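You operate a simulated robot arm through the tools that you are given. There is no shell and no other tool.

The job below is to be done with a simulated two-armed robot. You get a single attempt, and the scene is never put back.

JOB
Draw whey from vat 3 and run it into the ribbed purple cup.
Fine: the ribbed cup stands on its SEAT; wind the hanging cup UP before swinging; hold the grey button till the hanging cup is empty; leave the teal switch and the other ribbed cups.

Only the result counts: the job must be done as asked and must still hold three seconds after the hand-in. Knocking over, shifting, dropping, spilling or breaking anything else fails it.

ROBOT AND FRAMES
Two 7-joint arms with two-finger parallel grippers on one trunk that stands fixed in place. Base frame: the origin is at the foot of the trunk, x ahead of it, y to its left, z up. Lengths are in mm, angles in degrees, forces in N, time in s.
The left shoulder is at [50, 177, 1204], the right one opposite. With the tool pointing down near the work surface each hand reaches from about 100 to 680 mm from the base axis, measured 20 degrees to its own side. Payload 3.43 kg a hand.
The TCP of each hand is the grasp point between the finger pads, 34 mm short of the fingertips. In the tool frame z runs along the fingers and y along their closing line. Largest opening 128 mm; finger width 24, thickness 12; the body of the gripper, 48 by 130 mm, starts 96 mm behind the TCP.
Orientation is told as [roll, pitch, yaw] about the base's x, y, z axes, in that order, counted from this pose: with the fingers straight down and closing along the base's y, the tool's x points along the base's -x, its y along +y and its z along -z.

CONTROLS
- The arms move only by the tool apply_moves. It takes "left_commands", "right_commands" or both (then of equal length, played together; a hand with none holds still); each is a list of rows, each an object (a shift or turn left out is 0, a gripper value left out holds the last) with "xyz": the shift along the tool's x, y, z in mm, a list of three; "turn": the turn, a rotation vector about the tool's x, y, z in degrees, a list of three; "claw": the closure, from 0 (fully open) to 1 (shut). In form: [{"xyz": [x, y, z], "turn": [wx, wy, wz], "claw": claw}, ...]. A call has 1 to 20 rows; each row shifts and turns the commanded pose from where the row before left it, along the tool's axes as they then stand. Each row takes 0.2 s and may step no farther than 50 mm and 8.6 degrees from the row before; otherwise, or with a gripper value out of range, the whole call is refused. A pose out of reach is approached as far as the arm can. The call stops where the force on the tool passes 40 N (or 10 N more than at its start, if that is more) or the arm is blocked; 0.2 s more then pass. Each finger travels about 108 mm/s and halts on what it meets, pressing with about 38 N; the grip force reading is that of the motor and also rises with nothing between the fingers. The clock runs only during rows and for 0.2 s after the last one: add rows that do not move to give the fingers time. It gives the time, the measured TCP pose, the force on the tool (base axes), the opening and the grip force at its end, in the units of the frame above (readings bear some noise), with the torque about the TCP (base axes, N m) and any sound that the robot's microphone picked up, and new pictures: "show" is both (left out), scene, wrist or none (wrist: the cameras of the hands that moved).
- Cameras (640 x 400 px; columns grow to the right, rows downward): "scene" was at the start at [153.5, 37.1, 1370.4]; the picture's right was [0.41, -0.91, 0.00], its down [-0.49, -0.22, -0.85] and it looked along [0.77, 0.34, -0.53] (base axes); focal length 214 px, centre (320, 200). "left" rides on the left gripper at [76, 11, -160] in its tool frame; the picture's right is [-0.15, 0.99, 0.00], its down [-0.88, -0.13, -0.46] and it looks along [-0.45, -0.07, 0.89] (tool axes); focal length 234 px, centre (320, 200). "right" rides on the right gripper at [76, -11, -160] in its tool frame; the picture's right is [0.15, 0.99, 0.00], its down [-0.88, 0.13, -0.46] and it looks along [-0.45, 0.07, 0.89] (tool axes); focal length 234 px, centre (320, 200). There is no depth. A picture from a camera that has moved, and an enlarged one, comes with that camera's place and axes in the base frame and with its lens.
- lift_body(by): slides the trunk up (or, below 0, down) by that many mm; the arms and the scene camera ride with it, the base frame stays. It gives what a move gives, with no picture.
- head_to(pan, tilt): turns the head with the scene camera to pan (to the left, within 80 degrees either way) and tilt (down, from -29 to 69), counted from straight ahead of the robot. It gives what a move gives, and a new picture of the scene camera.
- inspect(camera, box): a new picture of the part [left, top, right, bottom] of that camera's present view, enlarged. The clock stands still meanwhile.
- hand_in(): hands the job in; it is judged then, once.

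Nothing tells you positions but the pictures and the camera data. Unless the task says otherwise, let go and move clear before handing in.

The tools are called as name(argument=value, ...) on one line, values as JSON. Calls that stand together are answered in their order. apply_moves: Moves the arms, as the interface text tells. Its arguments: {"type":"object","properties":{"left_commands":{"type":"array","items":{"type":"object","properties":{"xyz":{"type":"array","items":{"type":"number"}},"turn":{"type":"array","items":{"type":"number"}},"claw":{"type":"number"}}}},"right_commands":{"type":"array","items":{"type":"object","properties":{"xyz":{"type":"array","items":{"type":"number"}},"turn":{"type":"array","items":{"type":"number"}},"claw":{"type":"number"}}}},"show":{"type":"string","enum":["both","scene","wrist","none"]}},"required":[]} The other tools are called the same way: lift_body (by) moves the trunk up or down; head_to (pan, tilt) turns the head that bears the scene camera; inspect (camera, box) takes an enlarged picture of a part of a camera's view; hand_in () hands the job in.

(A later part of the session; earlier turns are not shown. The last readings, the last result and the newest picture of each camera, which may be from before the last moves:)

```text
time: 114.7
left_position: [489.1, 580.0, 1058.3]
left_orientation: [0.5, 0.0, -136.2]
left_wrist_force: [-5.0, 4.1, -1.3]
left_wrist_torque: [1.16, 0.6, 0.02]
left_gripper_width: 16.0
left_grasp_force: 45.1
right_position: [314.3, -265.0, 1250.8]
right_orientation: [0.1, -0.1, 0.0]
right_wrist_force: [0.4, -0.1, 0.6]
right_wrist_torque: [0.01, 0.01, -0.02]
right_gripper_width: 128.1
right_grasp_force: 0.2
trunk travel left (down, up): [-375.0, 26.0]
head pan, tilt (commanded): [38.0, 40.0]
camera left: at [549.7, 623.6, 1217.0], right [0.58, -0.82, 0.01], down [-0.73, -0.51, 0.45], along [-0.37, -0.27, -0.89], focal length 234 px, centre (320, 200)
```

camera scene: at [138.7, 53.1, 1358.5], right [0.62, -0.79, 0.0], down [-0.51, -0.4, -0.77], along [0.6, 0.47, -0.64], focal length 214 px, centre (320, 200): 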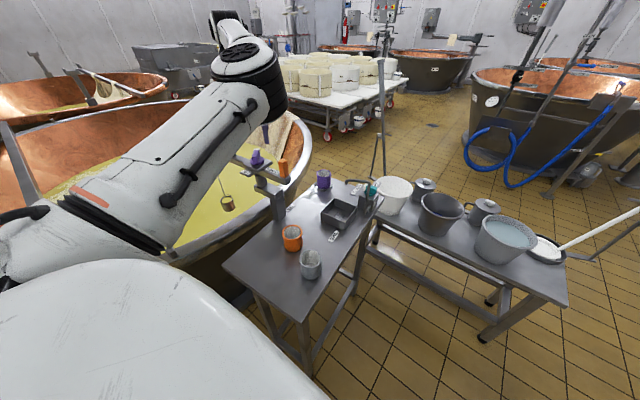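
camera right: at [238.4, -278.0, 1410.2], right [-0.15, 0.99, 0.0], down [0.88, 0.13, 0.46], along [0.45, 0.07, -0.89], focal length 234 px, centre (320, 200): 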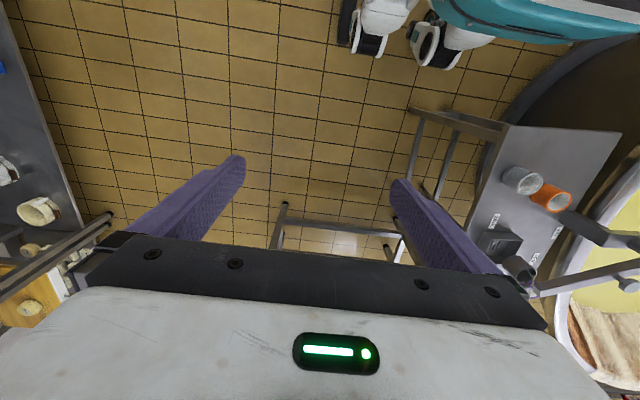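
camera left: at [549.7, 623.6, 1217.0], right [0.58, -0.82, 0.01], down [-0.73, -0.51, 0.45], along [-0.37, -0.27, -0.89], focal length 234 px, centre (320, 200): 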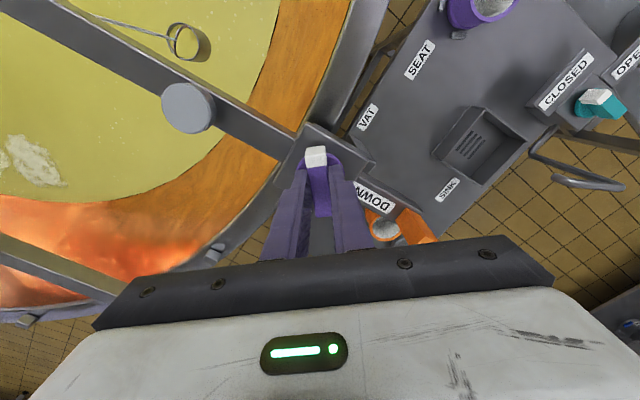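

Gripped. I continue winding up counter-clockwise.

apply_moves(left_commands=[{"turn": [0, 0, -4]}, {"turn": [0, 0, -4]}, {"turn": [0, 0, -4]}, {"turn": [0, 0, -4]}, {"turn": [0, 0, -4]}, {"turn": [0, 0, -4]}, {"turn": [0, 0, -4]}, {"turn": [0, 0, -4]}, {"turn": [0, 0, -4]}, {"turn": [0, 0, -4]}, {"turn": [0, 0, -4]}, {"turn": [0, 0, -4]}, {"turn": [0, 0, -4]}, {"turn": [0, 0, -4]}, {"turn": [0, 0, -4]}, {"turn": [0, 0, -4]}, {"turn": [0, 0, -4]}, {"turn": [0, 0, -4]}, {"turn": [0, 0, -4]}, {"turn": [0, 0, -4]}], show="none")

apply_moves(left_commands=[{"turn": [0, 0, -4]}, {"turn": [0, 0, -4]}, {"turn": [0, 0, -4]}, {"turn": [0, 0, -4]}, {"turn": [0, 0, -4]}, {"turn": [0, 0, -4]}, {"turn": [0, 0, -4]}, {"turn": [0, 0, -4]}, {"turn": [0, 0, -4]}, {"turn": [0, 0, -4]}, {"turn": [0, 0, -4]}, {"turn": [0, 0, -4]}, {"turn": [0, 0, -3]}], show="both")

inspect(camera="left", box=[230, 100, 430, 250])

```text
time: 118.9
left_position: [486.7, 579.2, 1059.6]
left_orientation: [0.0, -0.5, -56.1]
left_wrist_force: [-8.9, 10.8, -0.8]
left_wrist_torque: [0.92, 0.58, -0.05]
left_gripper_width: 16.0
left_grasp_force: 45.3
right_position: [314.4, -263.1, 1251.0]
right_orientation: [-0.1, -0.1, 0.1]
right_wrist_force: [0.5, -0.2, -0.3]
right_wrist_torque: [0.0, 0.0, 0.01]
right_gripper_width: 128.0
right_grasp_force: 0.0
trunk travel left (down, up): [-375.0, 26.0]
head pan, tilt (commanded): [38.0, 40.0]
```

```text
time: 121.7
left_position: [486.8, 577.8, 1057.6]
left_orientation: [-0.4, -0.4, -5.1]
left_wrist_force: [-19.7, -2.2, -9.1]
left_wrist_torque: [0.77, -0.74, -0.02]
left_gripper_width: 16.0
left_grasp_force: 44.5
right_position: [312.1, -264.8, 1252.1]
right_orientation: [0.1, -0.2, 0.0]
right_wrist_force: [-0.1, 0.1, 0.2]
right_wrist_torque: [0.03, -0.01, 0.01]
right_gripper_width: 128.2
right_grasp_force: 0.0
trunk travel left (down, up): [-375.0, 26.0]
head pan, tilt (commanded): [38.0, 40.0]
camera scene: at [136.7, 53.7, 1358.7], right [0.62, -0.79, 0.0], down [-0.51, -0.4, -0.77], along [0.6, 0.47, -0.64], focal length 214 px, centre (320, 200)
camera left: at [411.1, 597.2, 1216.3], right [0.24, 0.97, -0.01], down [0.86, -0.21, 0.46], along [0.45, -0.11, -0.89], focal length 234 px, centre (320, 200)
```

scene: 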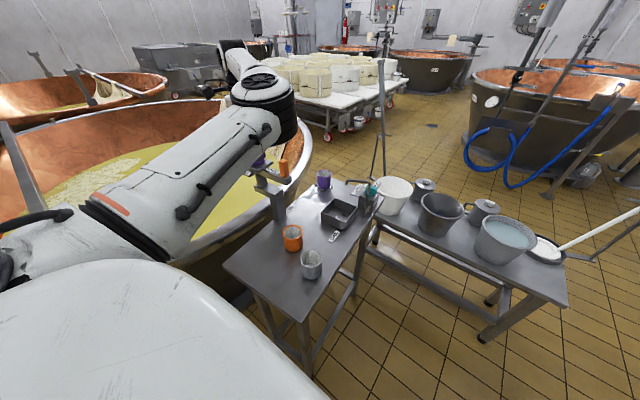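
left: 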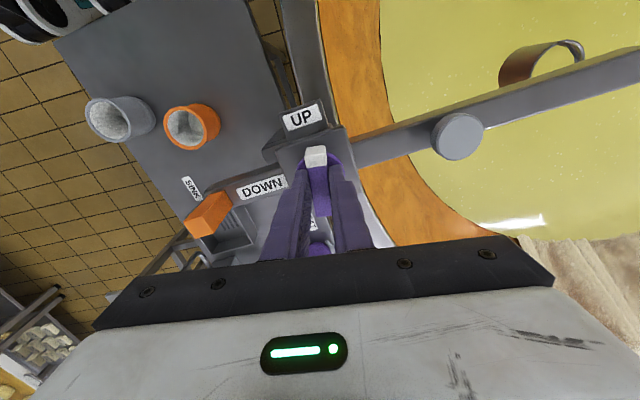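

```text
2.67 times, centred on (330, 175) of left
camera zoom: at [411.1, 597.2, 1216.3], right [0.24, 0.97, -0.01], down [0.86, -0.21, 0.46], along [0.45, -0.11, -0.89], focal length 624 px, centre (293, 267)
```

zoom: 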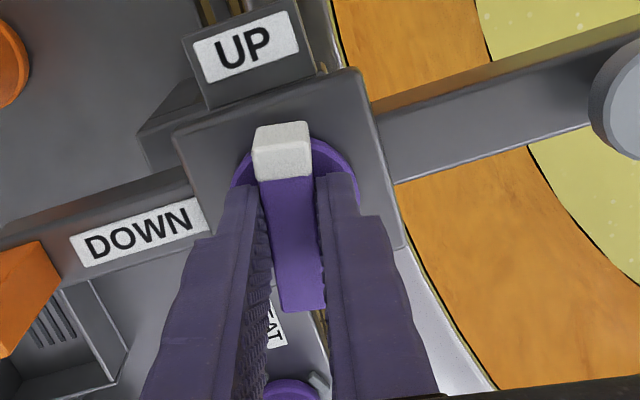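

Nearly at UP. I ease the side force by 2 mm and turn the last degrees to the UP stop.

apply_moves(left_commands=[{"xyz": [2, 0, 0], "turn": [0, 0, -3]}, {"turn": [0, 0, -3]}, {"turn": [0, 0, -3]}], show="none")

apply_moves(left_commands=[{"turn": [0, 0, -2]}, {"turn": [0, 0, -2]}], show="wrist")

inspect(camera="left", box=[230, 100, 430, 250])

```text
time: 122.5
left_position: [487.3, 578.1, 1058.9]
left_orientation: [-0.4, -0.5, 3.8]
left_wrist_force: [-8.0, 1.0, -7.5]
left_wrist_torque: [1.01, 0.55, 0.02]
left_gripper_width: 15.7
left_grasp_force: 44.5
right_position: [314.3, -264.9, 1252.1]
right_orientation: [-0.1, 0.1, 0.0]
right_wrist_force: [0.8, -0.7, 0.6]
right_wrist_torque: [-0.01, -0.01, -0.02]
right_gripper_width: 128.2
right_grasp_force: 0.0
trunk travel left (down, up): [-375.0, 26.0]
head pan, tilt (commanded): [38.0, 40.0]
```

```text
time: 123.1
left_position: [486.6, 578.0, 1058.5]
left_orientation: [-0.4, -0.5, 7.6]
left_wrist_force: [-6.6, 1.9, -5.3]
left_wrist_torque: [0.71, 0.47, -1.31]
left_gripper_width: 16.6
left_grasp_force: 45.0
right_position: [314.9, -264.6, 1250.9]
right_orientation: [0.0, 0.1, 0.0]
right_wrist_force: [-0.1, 0.7, 0.6]
right_wrist_torque: [-0.03, -0.04, 0.0]
right_gripper_width: 128.1
right_grasp_force: 0.0
trunk travel left (down, up): [-375.0, 26.0]
head pan, tilt (commanded): [38.0, 40.0]
camera left: at [408.8, 579.9, 1216.3], right [0.01, 1.0, -0.01], down [0.89, -0.01, 0.46], along [0.46, -0.01, -0.89], focal length 234 px, centre (320, 200)
```

left: 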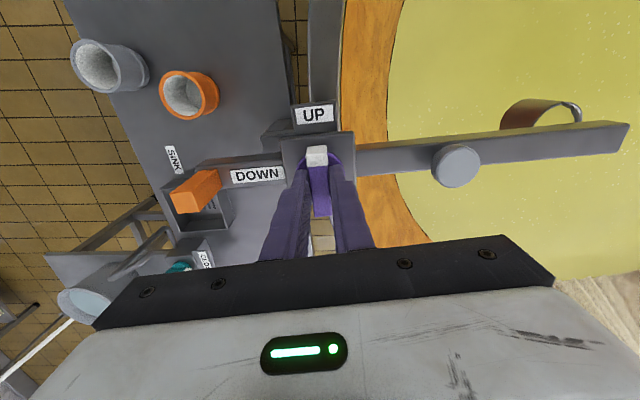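

```text
2.67 times, centred on (330, 175) of left
camera zoom: at [408.8, 579.9, 1216.3], right [0.01, 1.0, -0.01], down [0.89, -0.01, 0.46], along [0.46, -0.01, -0.89], focal length 624 px, centre (293, 267)
```

zoom: 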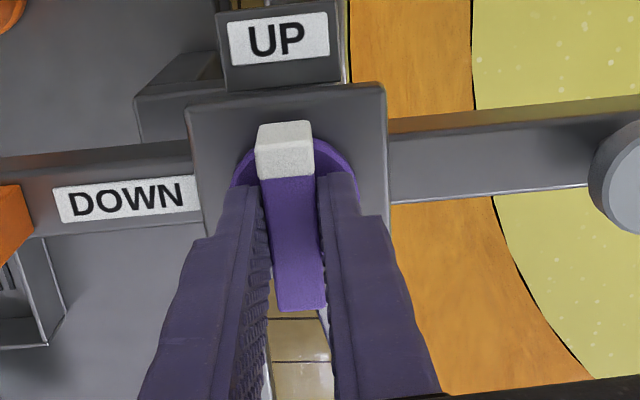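

The UP stop is reached (1.3 N·m). I release, lift, and move over to the orange handle, planning a firm grip on its inner and outer faces.

apply_moves(left_commands=[{"claw": 0.45}, {}, {"xyz": [0, 0, -25]}, {"xyz": [0, 0, -25]}, {"xyz": [0, -35, 0]}, {"xyz": [0, -35, 0]}, {"xyz": [0, -34, 0]}, {}], show="both")

inspect(camera="left", box=[230, 100, 430, 250])

inspect(camera="scene", box=[180, 100, 320, 210])

```text
time: 124.9
left_position: [497.2, 474.3, 1108.5]
left_orientation: [-0.5, -0.2, 7.6]
left_wrist_force: [0.2, 1.0, 1.2]
left_wrist_torque: [0.02, 0.0, 0.0]
left_gripper_width: 70.1
left_grasp_force: 0.0
right_position: [314.5, -265.6, 1250.6]
right_orientation: [0.0, 0.0, 0.0]
right_wrist_force: [-0.3, -0.1, -0.1]
right_wrist_torque: [-0.02, -0.02, 0.01]
right_gripper_width: 127.9
right_grasp_force: 0.0
trunk travel left (down, up): [-375.0, 26.0]
head pan, tilt (commanded): [38.0, 40.0]
camera scene: at [138.6, 53.6, 1358.5], right [0.62, -0.79, 0.0], down [-0.51, -0.4, -0.77], along [0.6, 0.47, -0.64], focal length 214 px, centre (320, 200)
camera left: at [419.9, 475.2, 1264.9], right [0.01, 1.0, -0.01], down [0.89, -0.01, 0.46], along [0.46, -0.01, -0.89], focal length 234 px, centre (320, 200)
```

scene: 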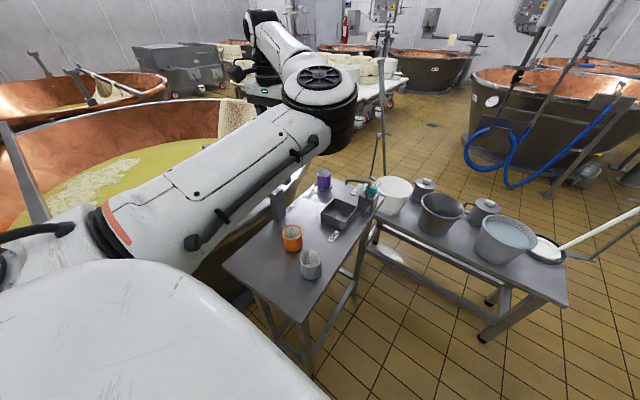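
left: 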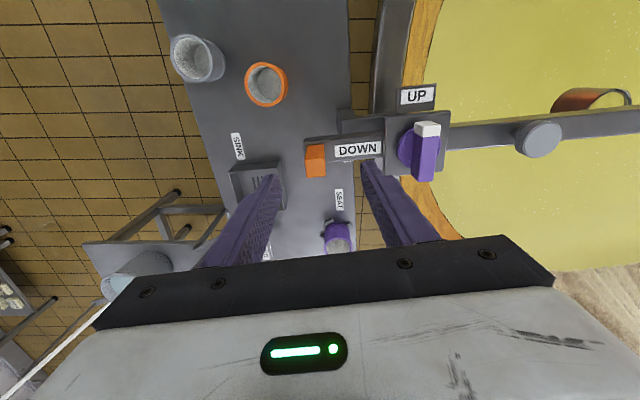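

```text
2.67 times, centred on (330, 175) of left
camera zoom: at [419.9, 475.2, 1264.9], right [0.01, 1.0, -0.01], down [0.89, -0.01, 0.46], along [0.46, -0.01, -0.89], focal length 624 px, centre (293, 267)
```

zoom: 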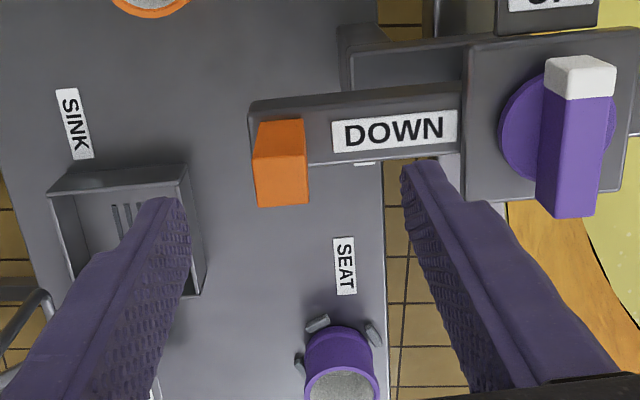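

```text
3.64 times, centred on (250, 155) of scene
camera zoom: at [138.6, 53.6, 1358.5], right [0.62, -0.79, 0.0], down [-0.51, -0.4, -0.77], along [0.6, 0.47, -0.64], focal length 780 px, centre (574, 364)
```

zoom: 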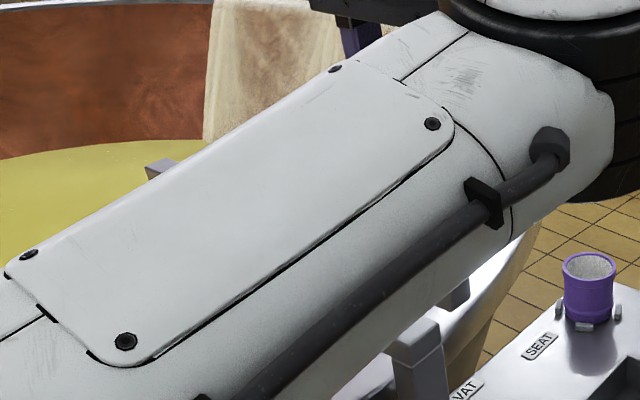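

The handle is at about (494.6,469) with the boom near 95°. I correct the position and lower over it.

apply_moves(left_commands=[{"xyz": [3, -4.9, 0]}, {"xyz": [0, 0, 20]}, {"xyz": [0, 0, 20]}, {"xyz": [0, 0, 16]}, {}], show="wrist")

inspect(camera="left", box=[230, 100, 430, 250])

```text
time: 126.1
left_position: [498.6, 468.0, 1052.7]
left_orientation: [-0.4, -0.5, 7.7]
left_wrist_force: [-0.4, 0.2, -0.5]
left_wrist_torque: [-0.02, -0.02, 0.03]
left_gripper_width: 70.4
left_grasp_force: 0.1
right_position: [314.6, -265.7, 1251.6]
right_orientation: [0.0, 0.0, 0.0]
right_wrist_force: [0.6, -0.7, 0.4]
right_wrist_torque: [0.01, -0.02, 0.01]
right_gripper_width: 128.1
right_grasp_force: 0.2
trunk travel left (down, up): [-375.0, 26.0]
head pan, tilt (commanded): [38.0, 40.0]
camera left: at [420.0, 470.3, 1211.9], right [0.01, 1.0, -0.01], down [0.89, -0.01, 0.46], along [0.46, -0.01, -0.89], focal length 234 px, centre (320, 200)
```

left: 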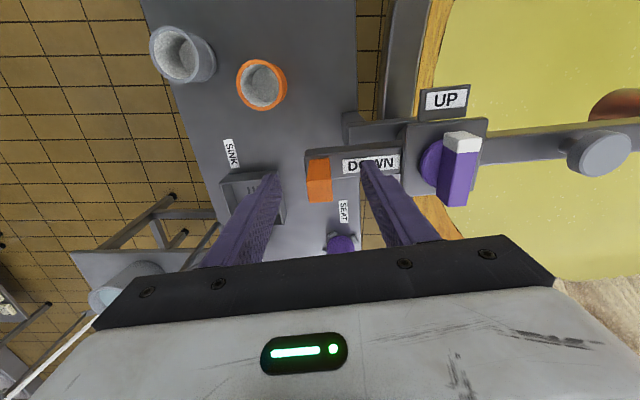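

```text
2.67 times, centred on (330, 175) of left
camera zoom: at [420.0, 470.3, 1211.9], right [0.01, 1.0, -0.01], down [0.89, -0.01, 0.46], along [0.46, -0.01, -0.89], focal length 624 px, centre (293, 267)
```

zoom: 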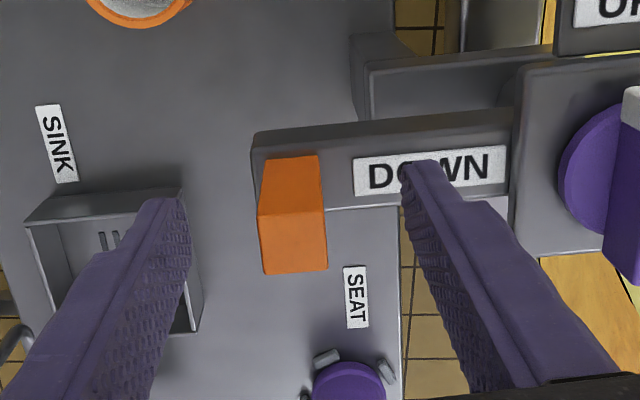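

Handle is centred between the fingers; I shift 3.5 mm toward the robot and close firmly.

apply_moves(left_commands=[{"xyz": [3.5, 0, 0]}, {"claw": 0.75}, {"claw": 0.95}, {}, {}], show="wrist")

inspect(camera="left", box=[230, 100, 430, 250])

```text
time: 127.3
left_position: [494.4, 469.5, 1055.0]
left_orientation: [-0.4, -0.3, 7.6]
left_wrist_force: [-0.8, -3.1, -1.1]
left_wrist_torque: [1.22, 0.04, -0.02]
left_gripper_width: 21.3
left_grasp_force: 44.7
right_position: [315.6, -265.7, 1250.6]
right_orientation: [0.0, 0.0, 0.0]
right_wrist_force: [0.4, -0.2, 0.1]
right_wrist_torque: [0.0, -0.01, 0.03]
right_gripper_width: 128.0
right_grasp_force: 0.0
trunk travel left (down, up): [-375.0, 26.0]
head pan, tilt (commanded): [38.0, 40.0]
camera left: at [416.6, 469.7, 1211.6], right [0.01, 1.0, -0.01], down [0.89, -0.01, 0.46], along [0.46, -0.01, -0.89], focal length 234 px, centre (320, 200)
```

left: 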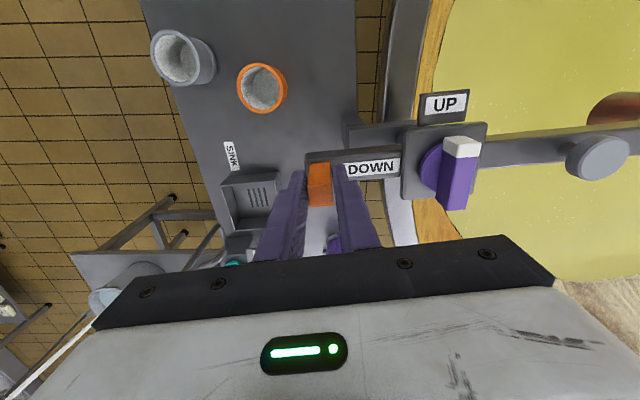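

```text
2.67 times, centred on (330, 175) of left
camera zoom: at [416.6, 469.7, 1211.6], right [0.01, 1.0, -0.01], down [0.89, -0.01, 0.46], along [0.46, -0.01, -0.89], focal length 624 px, centre (293, 267)
```

zoom: 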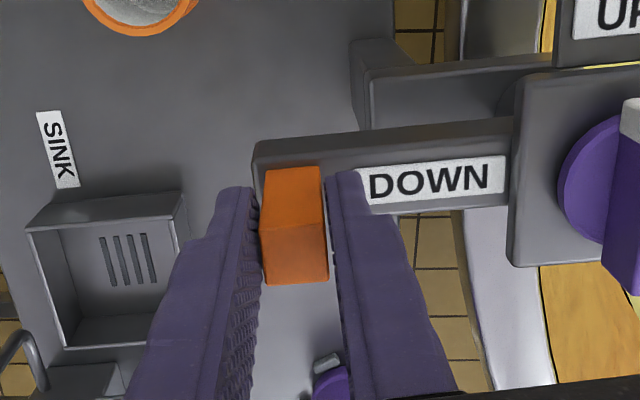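

Gripped firmly (21 mm). I start swinging clockwise slowly, the first 6° as a check on forces.

apply_moves(left_commands=[{"xyz": [1.9, 0.14, 0], "turn": [0, 0, 1]}, {"xyz": [3.79, 0.31, 0], "turn": [0, 0, 2]}, {"xyz": [3.79, 0.31, 0], "turn": [0, 0, 2]}, {"xyz": [1.9, 0.14, 0], "turn": [0, 0, 1]}, {}], show="wrist")

inspect(camera="left", box=[230, 100, 430, 250])

```text
time: 128.5
left_position: [482.7, 468.2, 1053.6]
left_orientation: [-0.2, -0.4, 1.6]
left_wrist_force: [-1.6, -2.2, 2.9]
left_wrist_torque: [0.97, 0.67, 0.06]
left_gripper_width: 21.3
left_grasp_force: 45.6
right_position: [314.6, -266.5, 1249.9]
right_orientation: [0.1, 0.1, 0.0]
right_wrist_force: [0.0, -0.5, -0.2]
right_wrist_torque: [0.01, -0.01, 0.0]
right_gripper_width: 128.0
right_grasp_force: 0.0
trunk travel left (down, up): [-375.0, 26.0]
head pan, tilt (commanded): [38.0, 40.0]
camera left: at [405.5, 477.5, 1211.5], right [0.12, 0.99, 0.0], down [0.88, -0.1, 0.46], along [0.46, -0.06, -0.89], focal length 234 px, centre (320, 200)
```

left: 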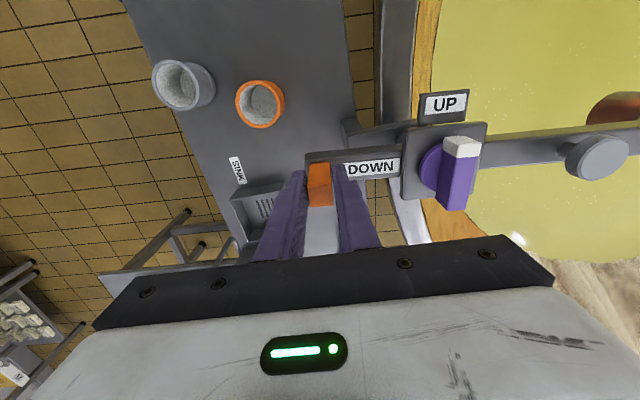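

```text
2.67 times, centred on (330, 175) of left
camera zoom: at [405.5, 477.5, 1211.5], right [0.12, 0.99, 0.0], down [0.88, -0.1, 0.46], along [0.46, -0.06, -0.89], focal length 624 px, centre (293, 267)
```

zoom: 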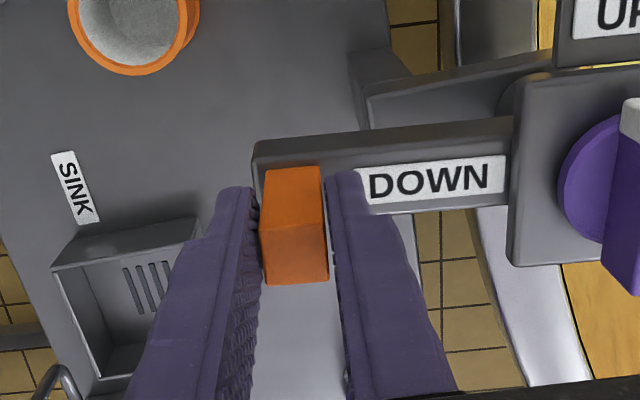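

Forces are low and the grip is solid. I continue the smooth swing by 54°.

apply_moves(left_commands=[{"xyz": [1.9, 0.14, 0], "turn": [0, 0, 1]}, {"xyz": [3.79, 0.31, 0], "turn": [0, 0, 2]}, {"xyz": [5.685, 0.51, 0], "turn": [0, 0, 3]}, {"xyz": [5.685, 0.51, 0], "turn": [0, 0, 3]}, {"xyz": [5.685, 0.51, 0], "turn": [0, 0, 3]}, {"xyz": [5.685, 0.51, 0], "turn": [0, 0, 3]}, {"xyz": [5.685, 0.51, 0], "turn": [0, 0, 3]}, {"xyz": [5.685, 0.51, 0], "turn": [0, 0, 3]}, {"xyz": [5.685, 0.51, 0], "turn": [0, 0, 3]}, {"xyz": [5.685, 0.51, 0], "turn": [0, 0, 3]}, {"xyz": [5.685, 0.51, 0], "turn": [0, 0, 3]}, {"xyz": [5.685, 0.51, 0], "turn": [0, 0, 3]}, {"xyz": [5.685, 0.51, 0], "turn": [0, 0, 3]}, {"xyz": [5.685, 0.51, 0], "turn": [0, 0, 3]}, {"xyz": [3.79, 0.31, 0], "turn": [0, 0, 2]}, {"xyz": [1.9, 0.14, 0], "turn": [0, 0, 1]}, {}], show="both")

inspect(camera="left", box=[230, 100, 430, 250])

inspect(camera="scene", box=[180, 80, 360, 220])

```text
time: 132.1
left_position: [410.7, 499.8, 1053.5]
left_orientation: [0.2, -0.6, -40.4]
left_wrist_force: [4.4, 5.8, 19.7]
left_wrist_torque: [-0.83, 0.31, 0.04]
left_gripper_width: 21.7
left_grasp_force: 45.5
right_position: [313.0, -267.2, 1250.7]
right_orientation: [0.0, -0.1, 0.0]
right_wrist_force: [0.2, 0.7, 0.2]
right_wrist_torque: [0.0, 0.0, 0.01]
right_gripper_width: 128.2
right_grasp_force: 0.1
trunk travel left (down, up): [-375.0, 26.0]
head pan, tilt (commanded): [38.0, 40.0]
camera scene: at [138.0, 52.4, 1358.8], right [0.62, -0.79, 0.0], down [-0.51, -0.4, -0.77], along [0.6, 0.47, -0.64], focal length 214 px, centre (320, 200)
camera left: at [359.2, 556.6, 1211.3], right [0.75, 0.66, 0.0], down [0.58, -0.67, 0.46], along [0.31, -0.35, -0.89], focal length 234 px, centre (320, 200)
```

scene: 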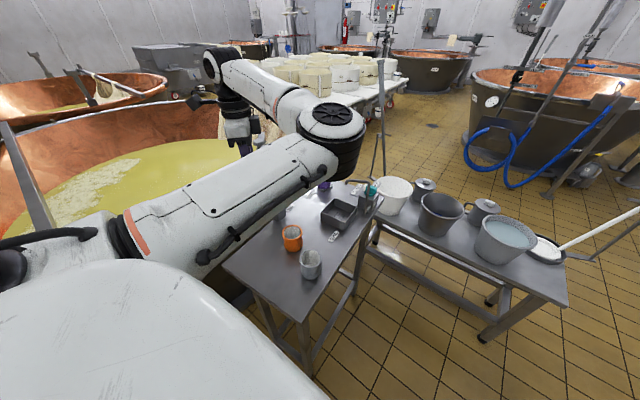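
left: 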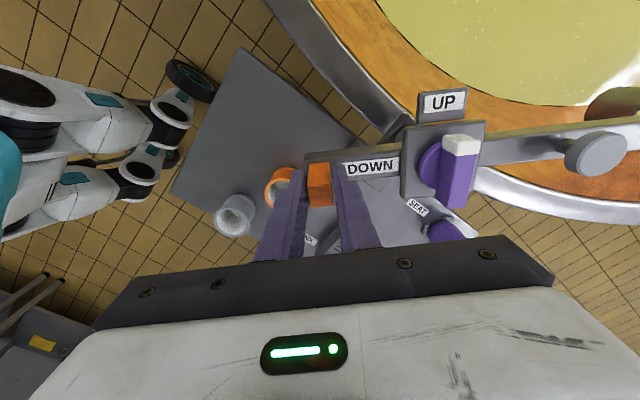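

```text
2.67 times, centred on (330, 175) of left
camera zoom: at [359.2, 556.6, 1211.3], right [0.75, 0.66, 0.0], down [0.58, -0.67, 0.46], along [0.31, -0.35, -0.89], focal length 624 px, centre (293, 267)
```

zoom: 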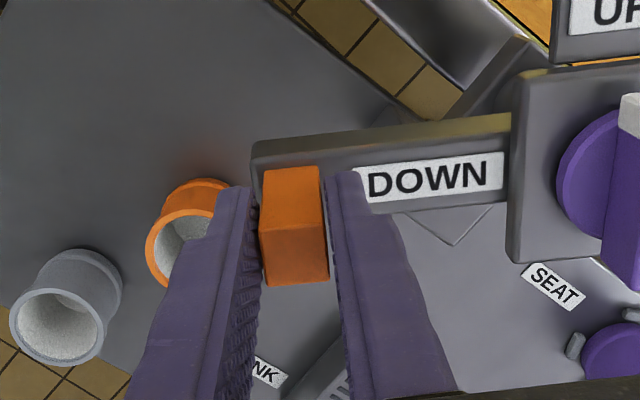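

```text
2.86 times, centred on (270, 150) of scene
camera zoom: at [138.0, 52.4, 1358.8], right [0.62, -0.79, 0.0], down [-0.51, -0.4, -0.77], along [0.6, 0.47, -0.64], focal length 613 px, centre (463, 343)
```

zoom: 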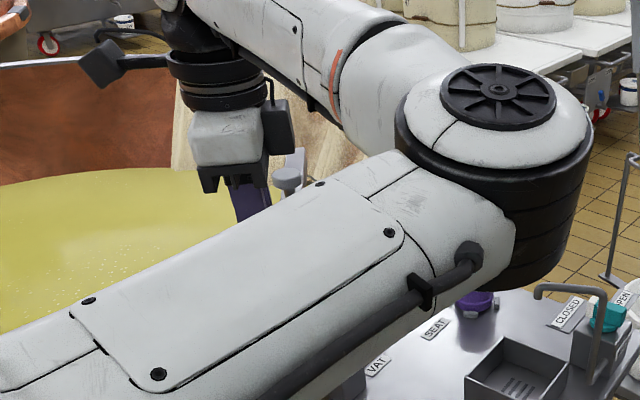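

A vertical force of 20 N built up through the clamp; I relieve it by raising 3 mm, then continue the swing by 40°.

apply_moves(left_commands=[{"xyz": [0, 0, -2]}, {"xyz": [0, 0, -2]}, {}], show="none")

```text
time: 132.9
left_position: [411.1, 500.1, 1054.1]
left_orientation: [-0.3, -0.6, -40.4]
left_wrist_force: [5.3, 0.2, -7.6]
left_wrist_torque: [0.84, -1.21, -0.21]
left_gripper_width: 21.5
left_grasp_force: 44.8
right_position: [315.8, -265.1, 1251.6]
right_orientation: [0.1, 0.1, 0.0]
right_wrist_force: [0.5, -0.1, 0.1]
right_wrist_torque: [0.0, -0.01, -0.01]
right_gripper_width: 127.9
right_grasp_force: 0.1
trunk travel left (down, up): [-375.0, 26.0]
head pan, tilt (commanded): [38.0, 40.0]
```

Relieved. I continue the swing in two moderate batches.

apply_moves(left_commands=[{"xyz": [1.9, 0.14, 0], "turn": [0, 0, 1]}, {"xyz": [3.79, 0.31, 0], "turn": [0, 0, 2]}, {"xyz": [5.685, 0.51, 0], "turn": [0, 0, 3]}, {"xyz": [5.685, 0.51, 0], "turn": [0, 0, 3]}, {"xyz": [5.685, 0.51, 0], "turn": [0, 0, 3]}, {"xyz": [5.685, 0.51, 0], "turn": [0, 0, 3]}, {"xyz": [5.685, 0.51, 0], "turn": [0, 0, 3]}, {"xyz": [3.79, 0.31, 0], "turn": [0, 0, 2]}, {"xyz": [1.9, 0.14, 0], "turn": [0, 0, 1]}, {}], show="none")

apply_moves(left_commands=[{"xyz": [1.9, 0.14, 0], "turn": [0, 0, 1]}, {"xyz": [3.79, 0.31, 0], "turn": [0, 0, 2]}, {"xyz": [5.685, 0.51, 0], "turn": [0, 0, 3]}, {"xyz": [5.685, 0.51, 0], "turn": [0, 0, 3]}, {"xyz": [5.685, 0.51, 0], "turn": [0, 0, 3]}, {"xyz": [3.79, 0.31, 0], "turn": [0, 0, 2]}, {"xyz": [1.9, 0.14, 0], "turn": [0, 0, 1]}, {}], show="both")

inspect(camera="scene", box=[190, 100, 370, 220])

inspect(camera="left", box=[230, 100, 430, 250])

```text
time: 135.1
left_position: [385.9, 532.9, 1055.0]
left_orientation: [-0.1, -0.7, -61.3]
left_wrist_force: [-7.5, -3.4, -28.5]
left_wrist_torque: [0.85, -0.24, -0.02]
left_gripper_width: 21.6
left_grasp_force: 45.0
right_position: [315.1, -263.8, 1250.3]
right_orientation: [0.0, 0.0, 0.0]
right_wrist_force: [0.4, -0.6, -0.8]
right_wrist_torque: [0.02, 0.01, -0.02]
right_gripper_width: 127.8
right_grasp_force: 0.3
trunk travel left (down, up): [-375.0, 26.0]
head pan, tilt (commanded): [38.0, 40.0]
```

```text
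time: 136.9
left_position: [378.8, 560.9, 1053.3]
left_orientation: [0.2, -0.7, -76.3]
left_wrist_force: [-10.7, -1.9, -21.8]
left_wrist_torque: [-1.04, 0.96, 0.05]
left_gripper_width: 21.7
left_grasp_force: 45.0
right_position: [314.4, -264.3, 1251.9]
right_orientation: [-0.1, 0.0, 0.1]
right_wrist_force: [-1.0, -0.1, 0.2]
right_wrist_torque: [-0.01, 0.0, 0.0]
right_gripper_width: 128.1
right_grasp_force: 0.1
trunk travel left (down, up): [-375.0, 26.0]
head pan, tilt (commanded): [38.0, 40.0]
camera scene: at [138.9, 55.1, 1358.4], right [0.62, -0.79, 0.0], down [-0.51, -0.4, -0.77], along [0.6, 0.47, -0.64], focal length 214 px, centre (320, 200)
camera left: at [371.0, 637.7, 1211.5], right [1.0, 0.09, 0.0], down [0.08, -0.88, 0.47], along [0.05, -0.46, -0.89], focal length 234 px, centre (320, 200)
```

scene: 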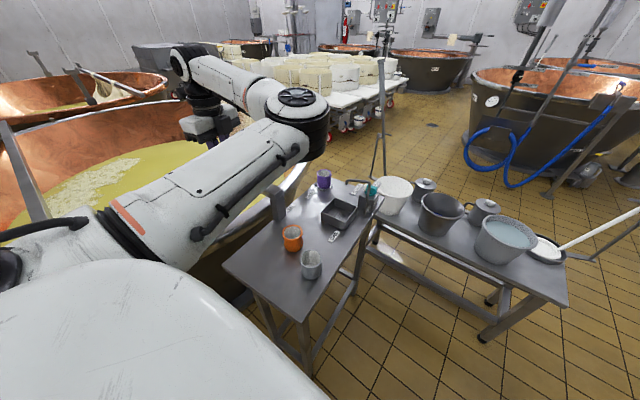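
left: 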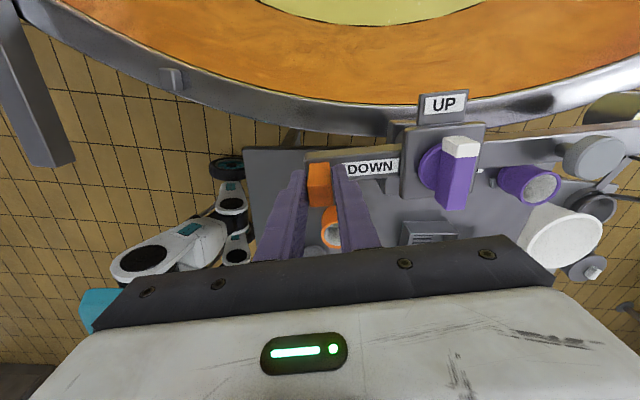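

```text
3.33 times, centred on (280, 160) of scene
camera zoom: at [138.9, 55.1, 1358.4], right [0.62, -0.79, 0.0], down [-0.51, -0.4, -0.77], along [0.6, 0.47, -0.64], focal length 715 px, centre (453, 333)
```

zoom: 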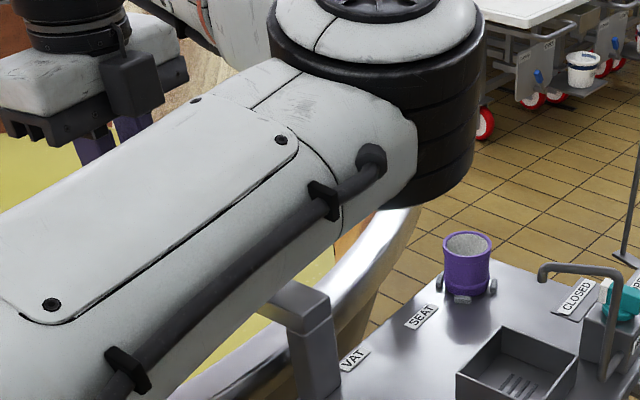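

```text
2.67 times, centred on (330, 175) of left
camera zoom: at [371.0, 637.7, 1211.5], right [1.0, 0.09, 0.0], down [0.08, -0.88, 0.47], along [0.05, -0.46, -0.89], focal length 624 px, centre (293, 267)
```

zoom: 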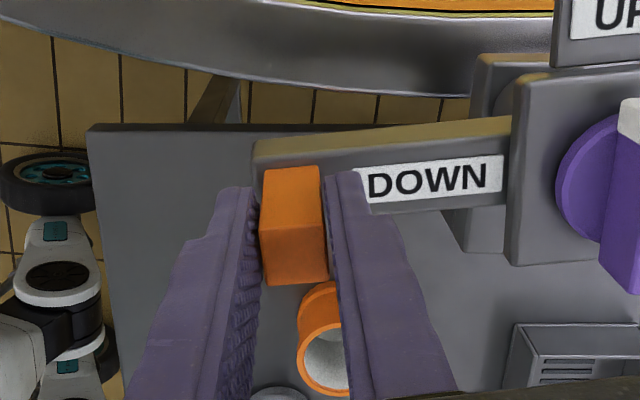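

Relieving the pull (3 mm down), then I continue by about 21° and check alignment with the purple cup.

apply_moves(left_commands=[{"xyz": [0, 0, 2]}, {"xyz": [0, 0, 1.5]}, {"xyz": [1.9, 0.14, 0], "turn": [0, 0, 1]}, {"xyz": [3.79, 0.31, 0], "turn": [0, 0, 2]}, {"xyz": [5.685, 0.51, 0], "turn": [0, 0, 3]}, {"xyz": [5.685, 0.51, 0], "turn": [0, 0, 3]}, {"xyz": [5.685, 0.51, 0], "turn": [0, 0, 3]}, {"xyz": [5.685, 0.51, 0], "turn": [0, 0, 3]}, {"xyz": [5.685, 0.51, 0], "turn": [0, 0, 3]}, {"xyz": [3.79, 0.31, 0], "turn": [0, 0, 2]}, {"xyz": [1.9, 0.14, 0], "turn": [0, 0, 1]}, {}, {}], show="both")

inspect(camera="scene", box=[190, 100, 370, 220])

inspect(camera="left", box=[400, 100, 640, 260])

```text
time: 139.7
left_position: [378.4, 597.4, 1053.6]
left_orientation: [0.4, -0.1, -97.4]
left_wrist_force: [0.8, 1.8, 22.5]
left_wrist_torque: [-0.59, 1.52, 0.03]
left_gripper_width: 21.4
left_grasp_force: 45.2
right_position: [313.2, -267.5, 1250.7]
right_orientation: [0.0, -0.1, 0.0]
right_wrist_force: [-0.3, -0.5, 0.1]
right_wrist_torque: [-0.01, -0.01, -0.01]
right_gripper_width: 128.0
right_grasp_force: 0.0
trunk travel left (down, up): [-375.0, 26.0]
head pan, tilt (commanded): [38.0, 40.0]
camera scene: at [137.6, 51.1, 1358.9], right [0.62, -0.79, 0.0], down [-0.51, -0.39, -0.77], along [0.6, 0.47, -0.64], focal length 214 px, centre (320, 200)
camera left: at [398.4, 671.1, 1212.3], right [0.96, -0.27, 0.01], down [-0.25, -0.85, 0.46], along [-0.12, -0.44, -0.89], focal length 234 px, centre (320, 200)
```

scene: 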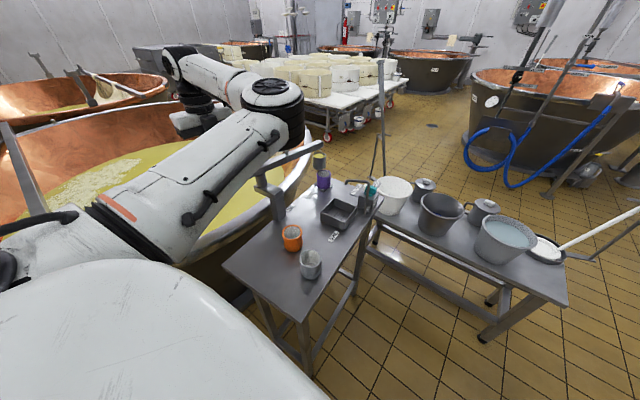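
left: 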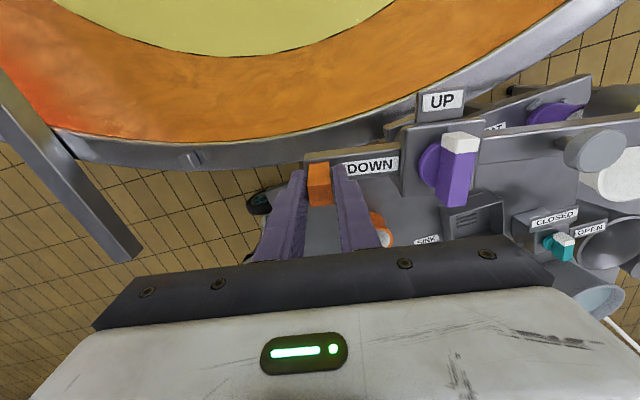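

```text
3.33 times, centred on (280, 160) of scene
camera zoom: at [137.6, 51.1, 1358.9], right [0.62, -0.79, 0.0], down [-0.51, -0.39, -0.77], along [0.6, 0.47, -0.64], focal length 715 px, centre (453, 333)
```

zoom: 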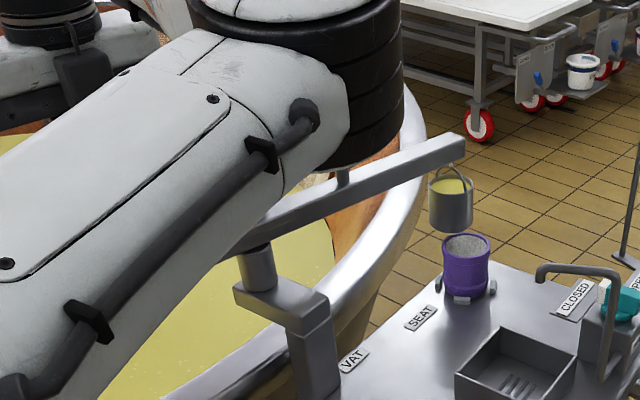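

```text
2.50 times, centred on (520, 180) of left
camera zoom: at [398.4, 671.1, 1212.3], right [0.96, -0.27, 0.01], down [-0.25, -0.85, 0.46], along [-0.12, -0.44, -0.89], focal length 585 px, centre (-180, 250)
```

zoom: 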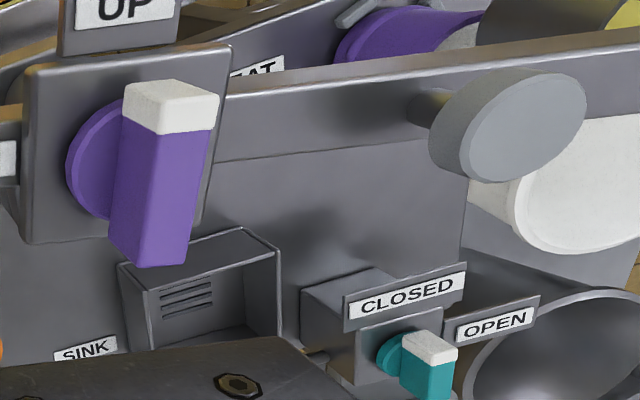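

The full cup hangs just short of the purple cup (about 4° to go). I relieve the vertical force and turn the last 4.3°.

apply_moves(left_commands=[{"xyz": [0, 0, -1.5]}, {"xyz": [0, 0, -1.5]}, {"xyz": [1.9, 0.14, 0], "turn": [0, 0, 1]}, {"xyz": [3.79, 0.31, 0], "turn": [0, 0, 2]}, {"xyz": [2.47, 0.18, 0], "turn": [0, 0, 1.3]}, {}, {}, {}], show="both")

inspect(camera="scene", box=[280, 130, 360, 190])

```text
time: 141.5
left_position: [379.8, 607.9, 1054.6]
left_orientation: [0.4, -0.3, -101.6]
left_wrist_force: [-1.7, -1.9, -9.9]
left_wrist_torque: [0.52, 1.2, -0.31]
left_gripper_width: 21.7
left_grasp_force: 44.8
right_position: [315.1, -264.6, 1251.0]
right_orientation: [0.0, 0.0, 0.0]
right_wrist_force: [-0.2, 0.3, 0.3]
right_wrist_torque: [0.04, -0.01, 0.01]
right_gripper_width: 127.9
right_grasp_force: 0.1
trunk travel left (down, up): [-375.0, 26.0]
head pan, tilt (commanded): [38.0, 40.0]
camera scene: at [139.4, 53.9, 1358.3], right [0.62, -0.79, 0.0], down [-0.51, -0.4, -0.77], along [0.6, 0.47, -0.64], focal length 214 px, centre (320, 200)
camera left: at [406.5, 680.1, 1211.9], right [0.94, -0.34, 0.01], down [-0.31, -0.83, 0.46], along [-0.15, -0.44, -0.89], focal length 234 px, centre (320, 200)
```

scene: 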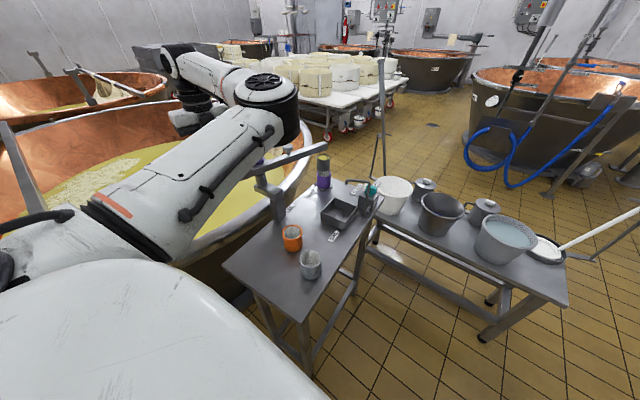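
left: 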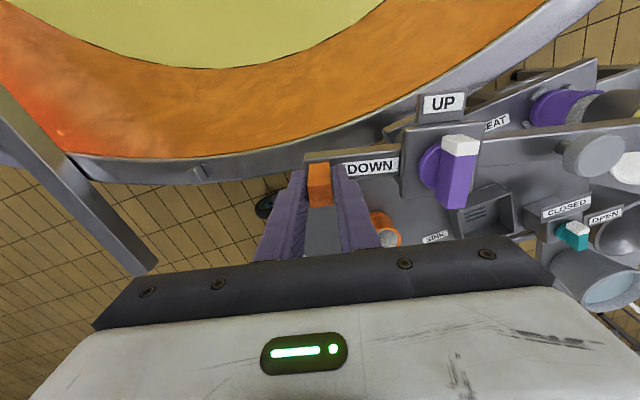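

```text
6.67 times, centred on (320, 160) of scene
camera zoom: at [139.4, 53.9, 1358.3], right [0.62, -0.79, 0.0], down [-0.51, -0.4, -0.77], along [0.6, 0.47, -0.64], focal length 1430 px, centre (320, 467)
```

zoom: 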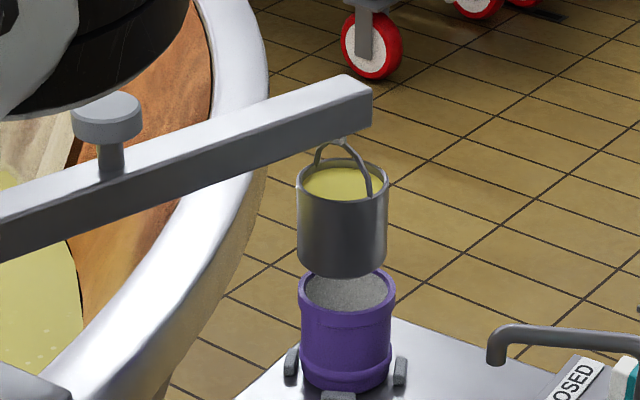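

The cup hangs almost exactly over the purple cup. I check from the wrist camera as a second view before opening it.

inspect(camera="left", box=[500, 50, 640, 150])

```text
4.00 times, centred on (570, 100) of left
camera zoom: at [406.5, 680.1, 1211.9], right [0.94, -0.34, 0.01], down [-0.31, -0.83, 0.46], along [-0.15, -0.44, -0.89], focal length 937 px, centre (-680, 600)
```

zoom: 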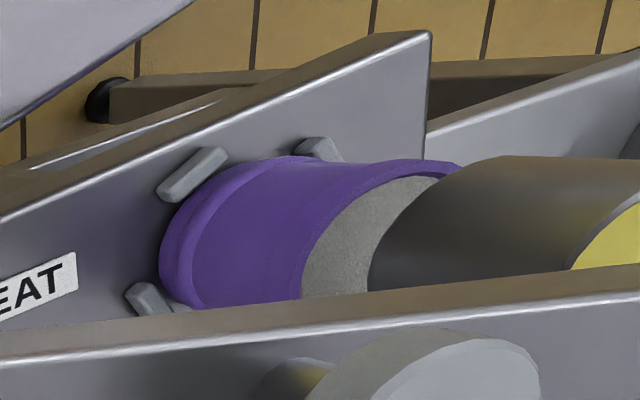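

Both views say the cup should move about 6 mm (1.3°) further clockwise. I make this small correction.

apply_moves(left_commands=[{"xyz": [0, 0, 1]}, {"xyz": [1.24, 0.09, 0], "turn": [0, 0, 0.65]}, {"xyz": [1.24, 0.09, 0], "turn": [0, 0, 0.65]}, {}, {}, {}], show="none")

inspect(camera="scene", box=[280, 130, 360, 190])

inspect(camera="left", box=[500, 50, 640, 150])

```text
time: 142.9
left_position: [380.6, 611.0, 1054.2]
left_orientation: [0.5, -0.2, -102.9]
left_wrist_force: [-3.1, 1.3, -2.2]
left_wrist_torque: [-0.59, 1.56, 0.15]
left_gripper_width: 21.9
left_grasp_force: 44.8
right_position: [313.9, -264.1, 1249.9]
right_orientation: [0.0, 0.0, 0.1]
right_wrist_force: [-0.5, 0.5, 0.1]
right_wrist_torque: [-0.03, 0.0, 0.02]
right_gripper_width: 128.1
right_grasp_force: 0.0
trunk travel left (down, up): [-375.0, 26.0]
head pan, tilt (commanded): [38.0, 40.0]
```

```text
6.67 times, centred on (320, 160) of scene
camera zoom: at [138.8, 53.8, 1358.5], right [0.62, -0.79, 0.0], down [-0.51, -0.4, -0.77], along [0.6, 0.47, -0.64], focal length 1430 px, centre (320, 467)
```

zoom: 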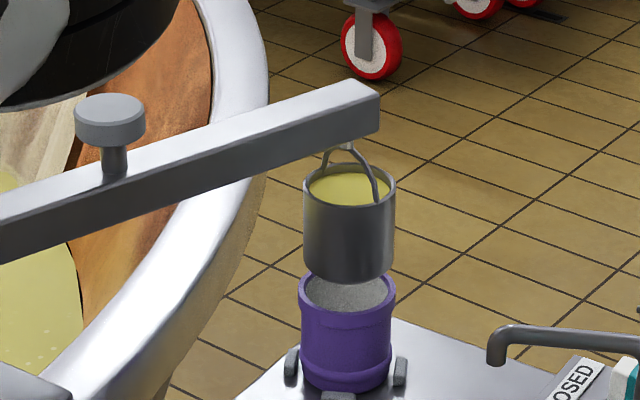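

```text
4.00 times, centred on (570, 100) of left
camera zoom: at [408.6, 681.8, 1212.0], right [0.93, -0.36, 0.01], down [-0.33, -0.83, 0.46], along [-0.16, -0.43, -0.89], focal length 937 px, centre (-680, 600)
```

zoom: 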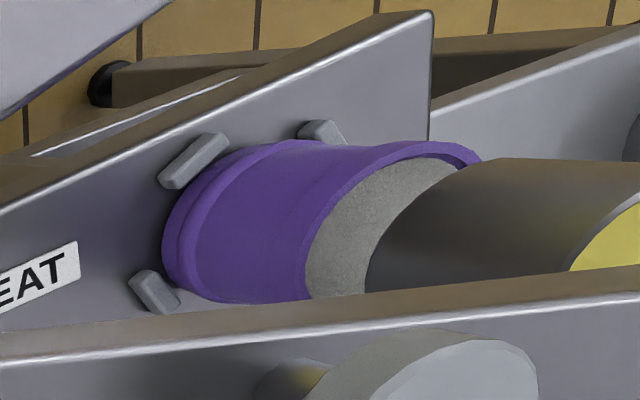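

The hanging cup is now concentric with the purple cup within about 1 mm. I release the handle, lift, and check that nothing moved.

apply_moves(left_commands=[{"claw": 0.6}, {"claw": 0.45}, {}, {"xyz": [0, 0, -20]}, {"xyz": [0, 0, -30]}, {"xyz": [0, 0, -30]}, {}], show="scene")

inspect(camera="scene", box=[280, 130, 360, 190])

```text
time: 144.5
left_position: [379.2, 609.8, 1135.2]
left_orientation: [0.5, -0.4, -102.9]
left_wrist_force: [0.0, 0.8, -1.2]
left_wrist_torque: [-0.01, -0.01, -0.01]
left_gripper_width: 70.5
left_grasp_force: 0.1
right_position: [314.0, -265.8, 1250.9]
right_orientation: [0.0, 0.1, 0.0]
right_wrist_force: [0.3, 0.3, 0.5]
right_wrist_torque: [0.05, 0.03, -0.02]
right_gripper_width: 128.0
right_grasp_force: 0.0
trunk travel left (down, up): [-375.0, 26.0]
head pan, tilt (commanded): [38.0, 40.0]
camera scene: at [138.9, 53.4, 1358.5], right [0.62, -0.79, 0.0], down [-0.51, -0.4, -0.77], along [0.6, 0.47, -0.64], focal length 214 px, centre (320, 200)
```

scene: 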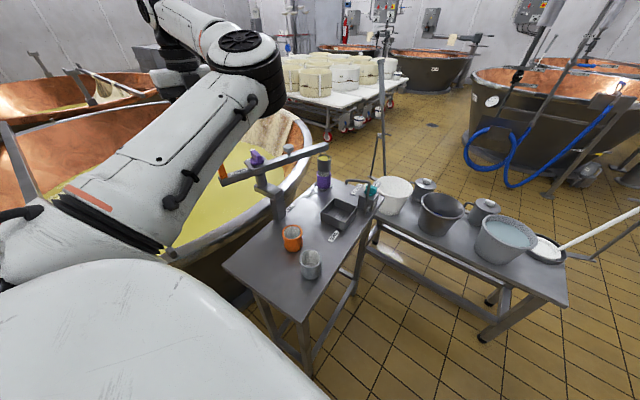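

```text
6.67 times, centred on (320, 160) of scene
camera zoom: at [138.9, 53.4, 1358.5], right [0.62, -0.79, 0.0], down [-0.51, -0.4, -0.77], along [0.6, 0.47, -0.64], focal length 1430 px, centre (320, 467)
```

zoom: 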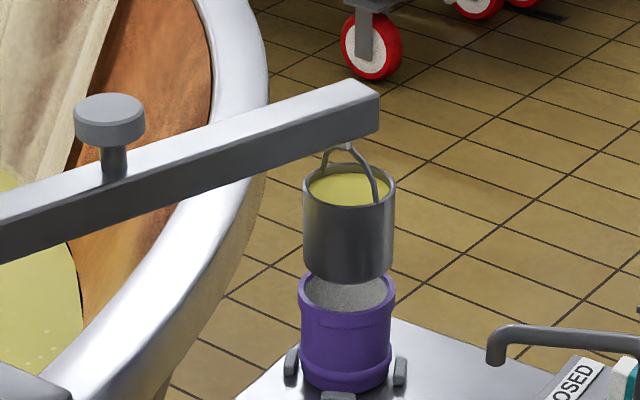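

All stays in place. I turn the wrist, close the fingers, and move toward a point above the grey button (about (598,546)).

apply_moves(left_commands=[{"turn": [0, 0, -8.5], "claw": 1.0}, {"turn": [0, 0, -8.5]}, {"turn": [0, 0, -8.5]}, {"turn": [0, 0, -8.5]}, {"turn": [0, 0, -8.5]}, {"turn": [0, 0, -8.5]}, {"turn": [0, 0, -8.5]}, {"turn": [0, 0, -8.5]}, {"turn": [0, 0, -8.5]}, {"turn": [0, 0, -8.5]}, {"xyz": [-42, 0, -5]}, {"xyz": [-42, 0, -5]}, {"xyz": [-42, 0, 0]}, {"xyz": [-42, 0, 0]}, {}], show="both")

inspect(camera="left", box=[230, 100, 430, 250])

```text
time: 147.7
left_position: [540.6, 555.6, 1146.7]
left_orientation: [-0.1, -0.6, -17.8]
left_wrist_force: [-0.2, -0.2, 1.1]
left_wrist_torque: [0.02, 0.03, 0.01]
left_gripper_width: 0.0
left_grasp_force: 32.8
right_position: [315.4, -266.0, 1250.3]
right_orientation: [0.1, 0.0, -0.1]
right_wrist_force: [0.2, -1.3, 0.7]
right_wrist_torque: [0.01, -0.02, 0.01]
right_gripper_width: 128.0
right_grasp_force: 0.1
trunk travel left (down, up): [-375.0, 26.0]
head pan, tilt (commanded): [38.0, 40.0]
camera scene: at [138.8, 52.4, 1358.6], right [0.62, -0.79, 0.0], down [-0.51, -0.4, -0.77], along [0.6, 0.47, -0.64], focal length 214 px, centre (320, 200)
camera left: at [471.4, 590.5, 1303.6], right [0.44, 0.9, 0.0], down [0.79, -0.39, 0.47], along [0.42, -0.21, -0.89], focal length 234 px, centre (320, 200)
```

scene: 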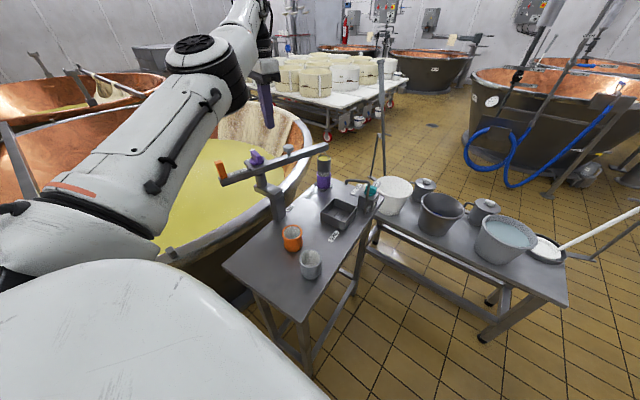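
left: 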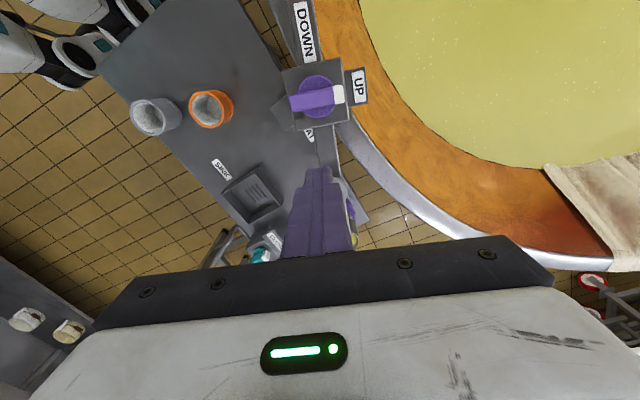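

```text
2.67 times, centred on (330, 175) of left
camera zoom: at [471.4, 590.5, 1303.6], right [0.44, 0.9, 0.0], down [0.79, -0.39, 0.47], along [0.42, -0.21, -0.89], focal length 624 px, centre (293, 267)
```

zoom: 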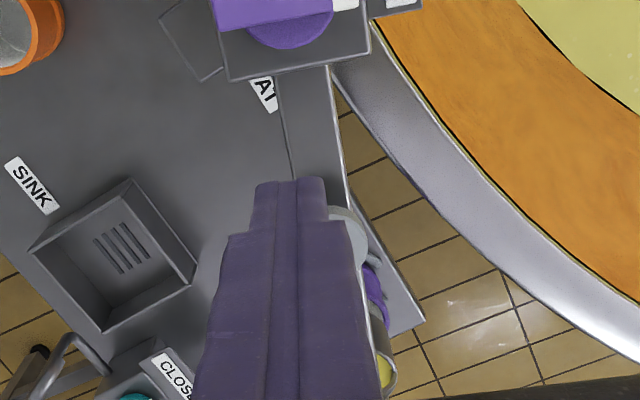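

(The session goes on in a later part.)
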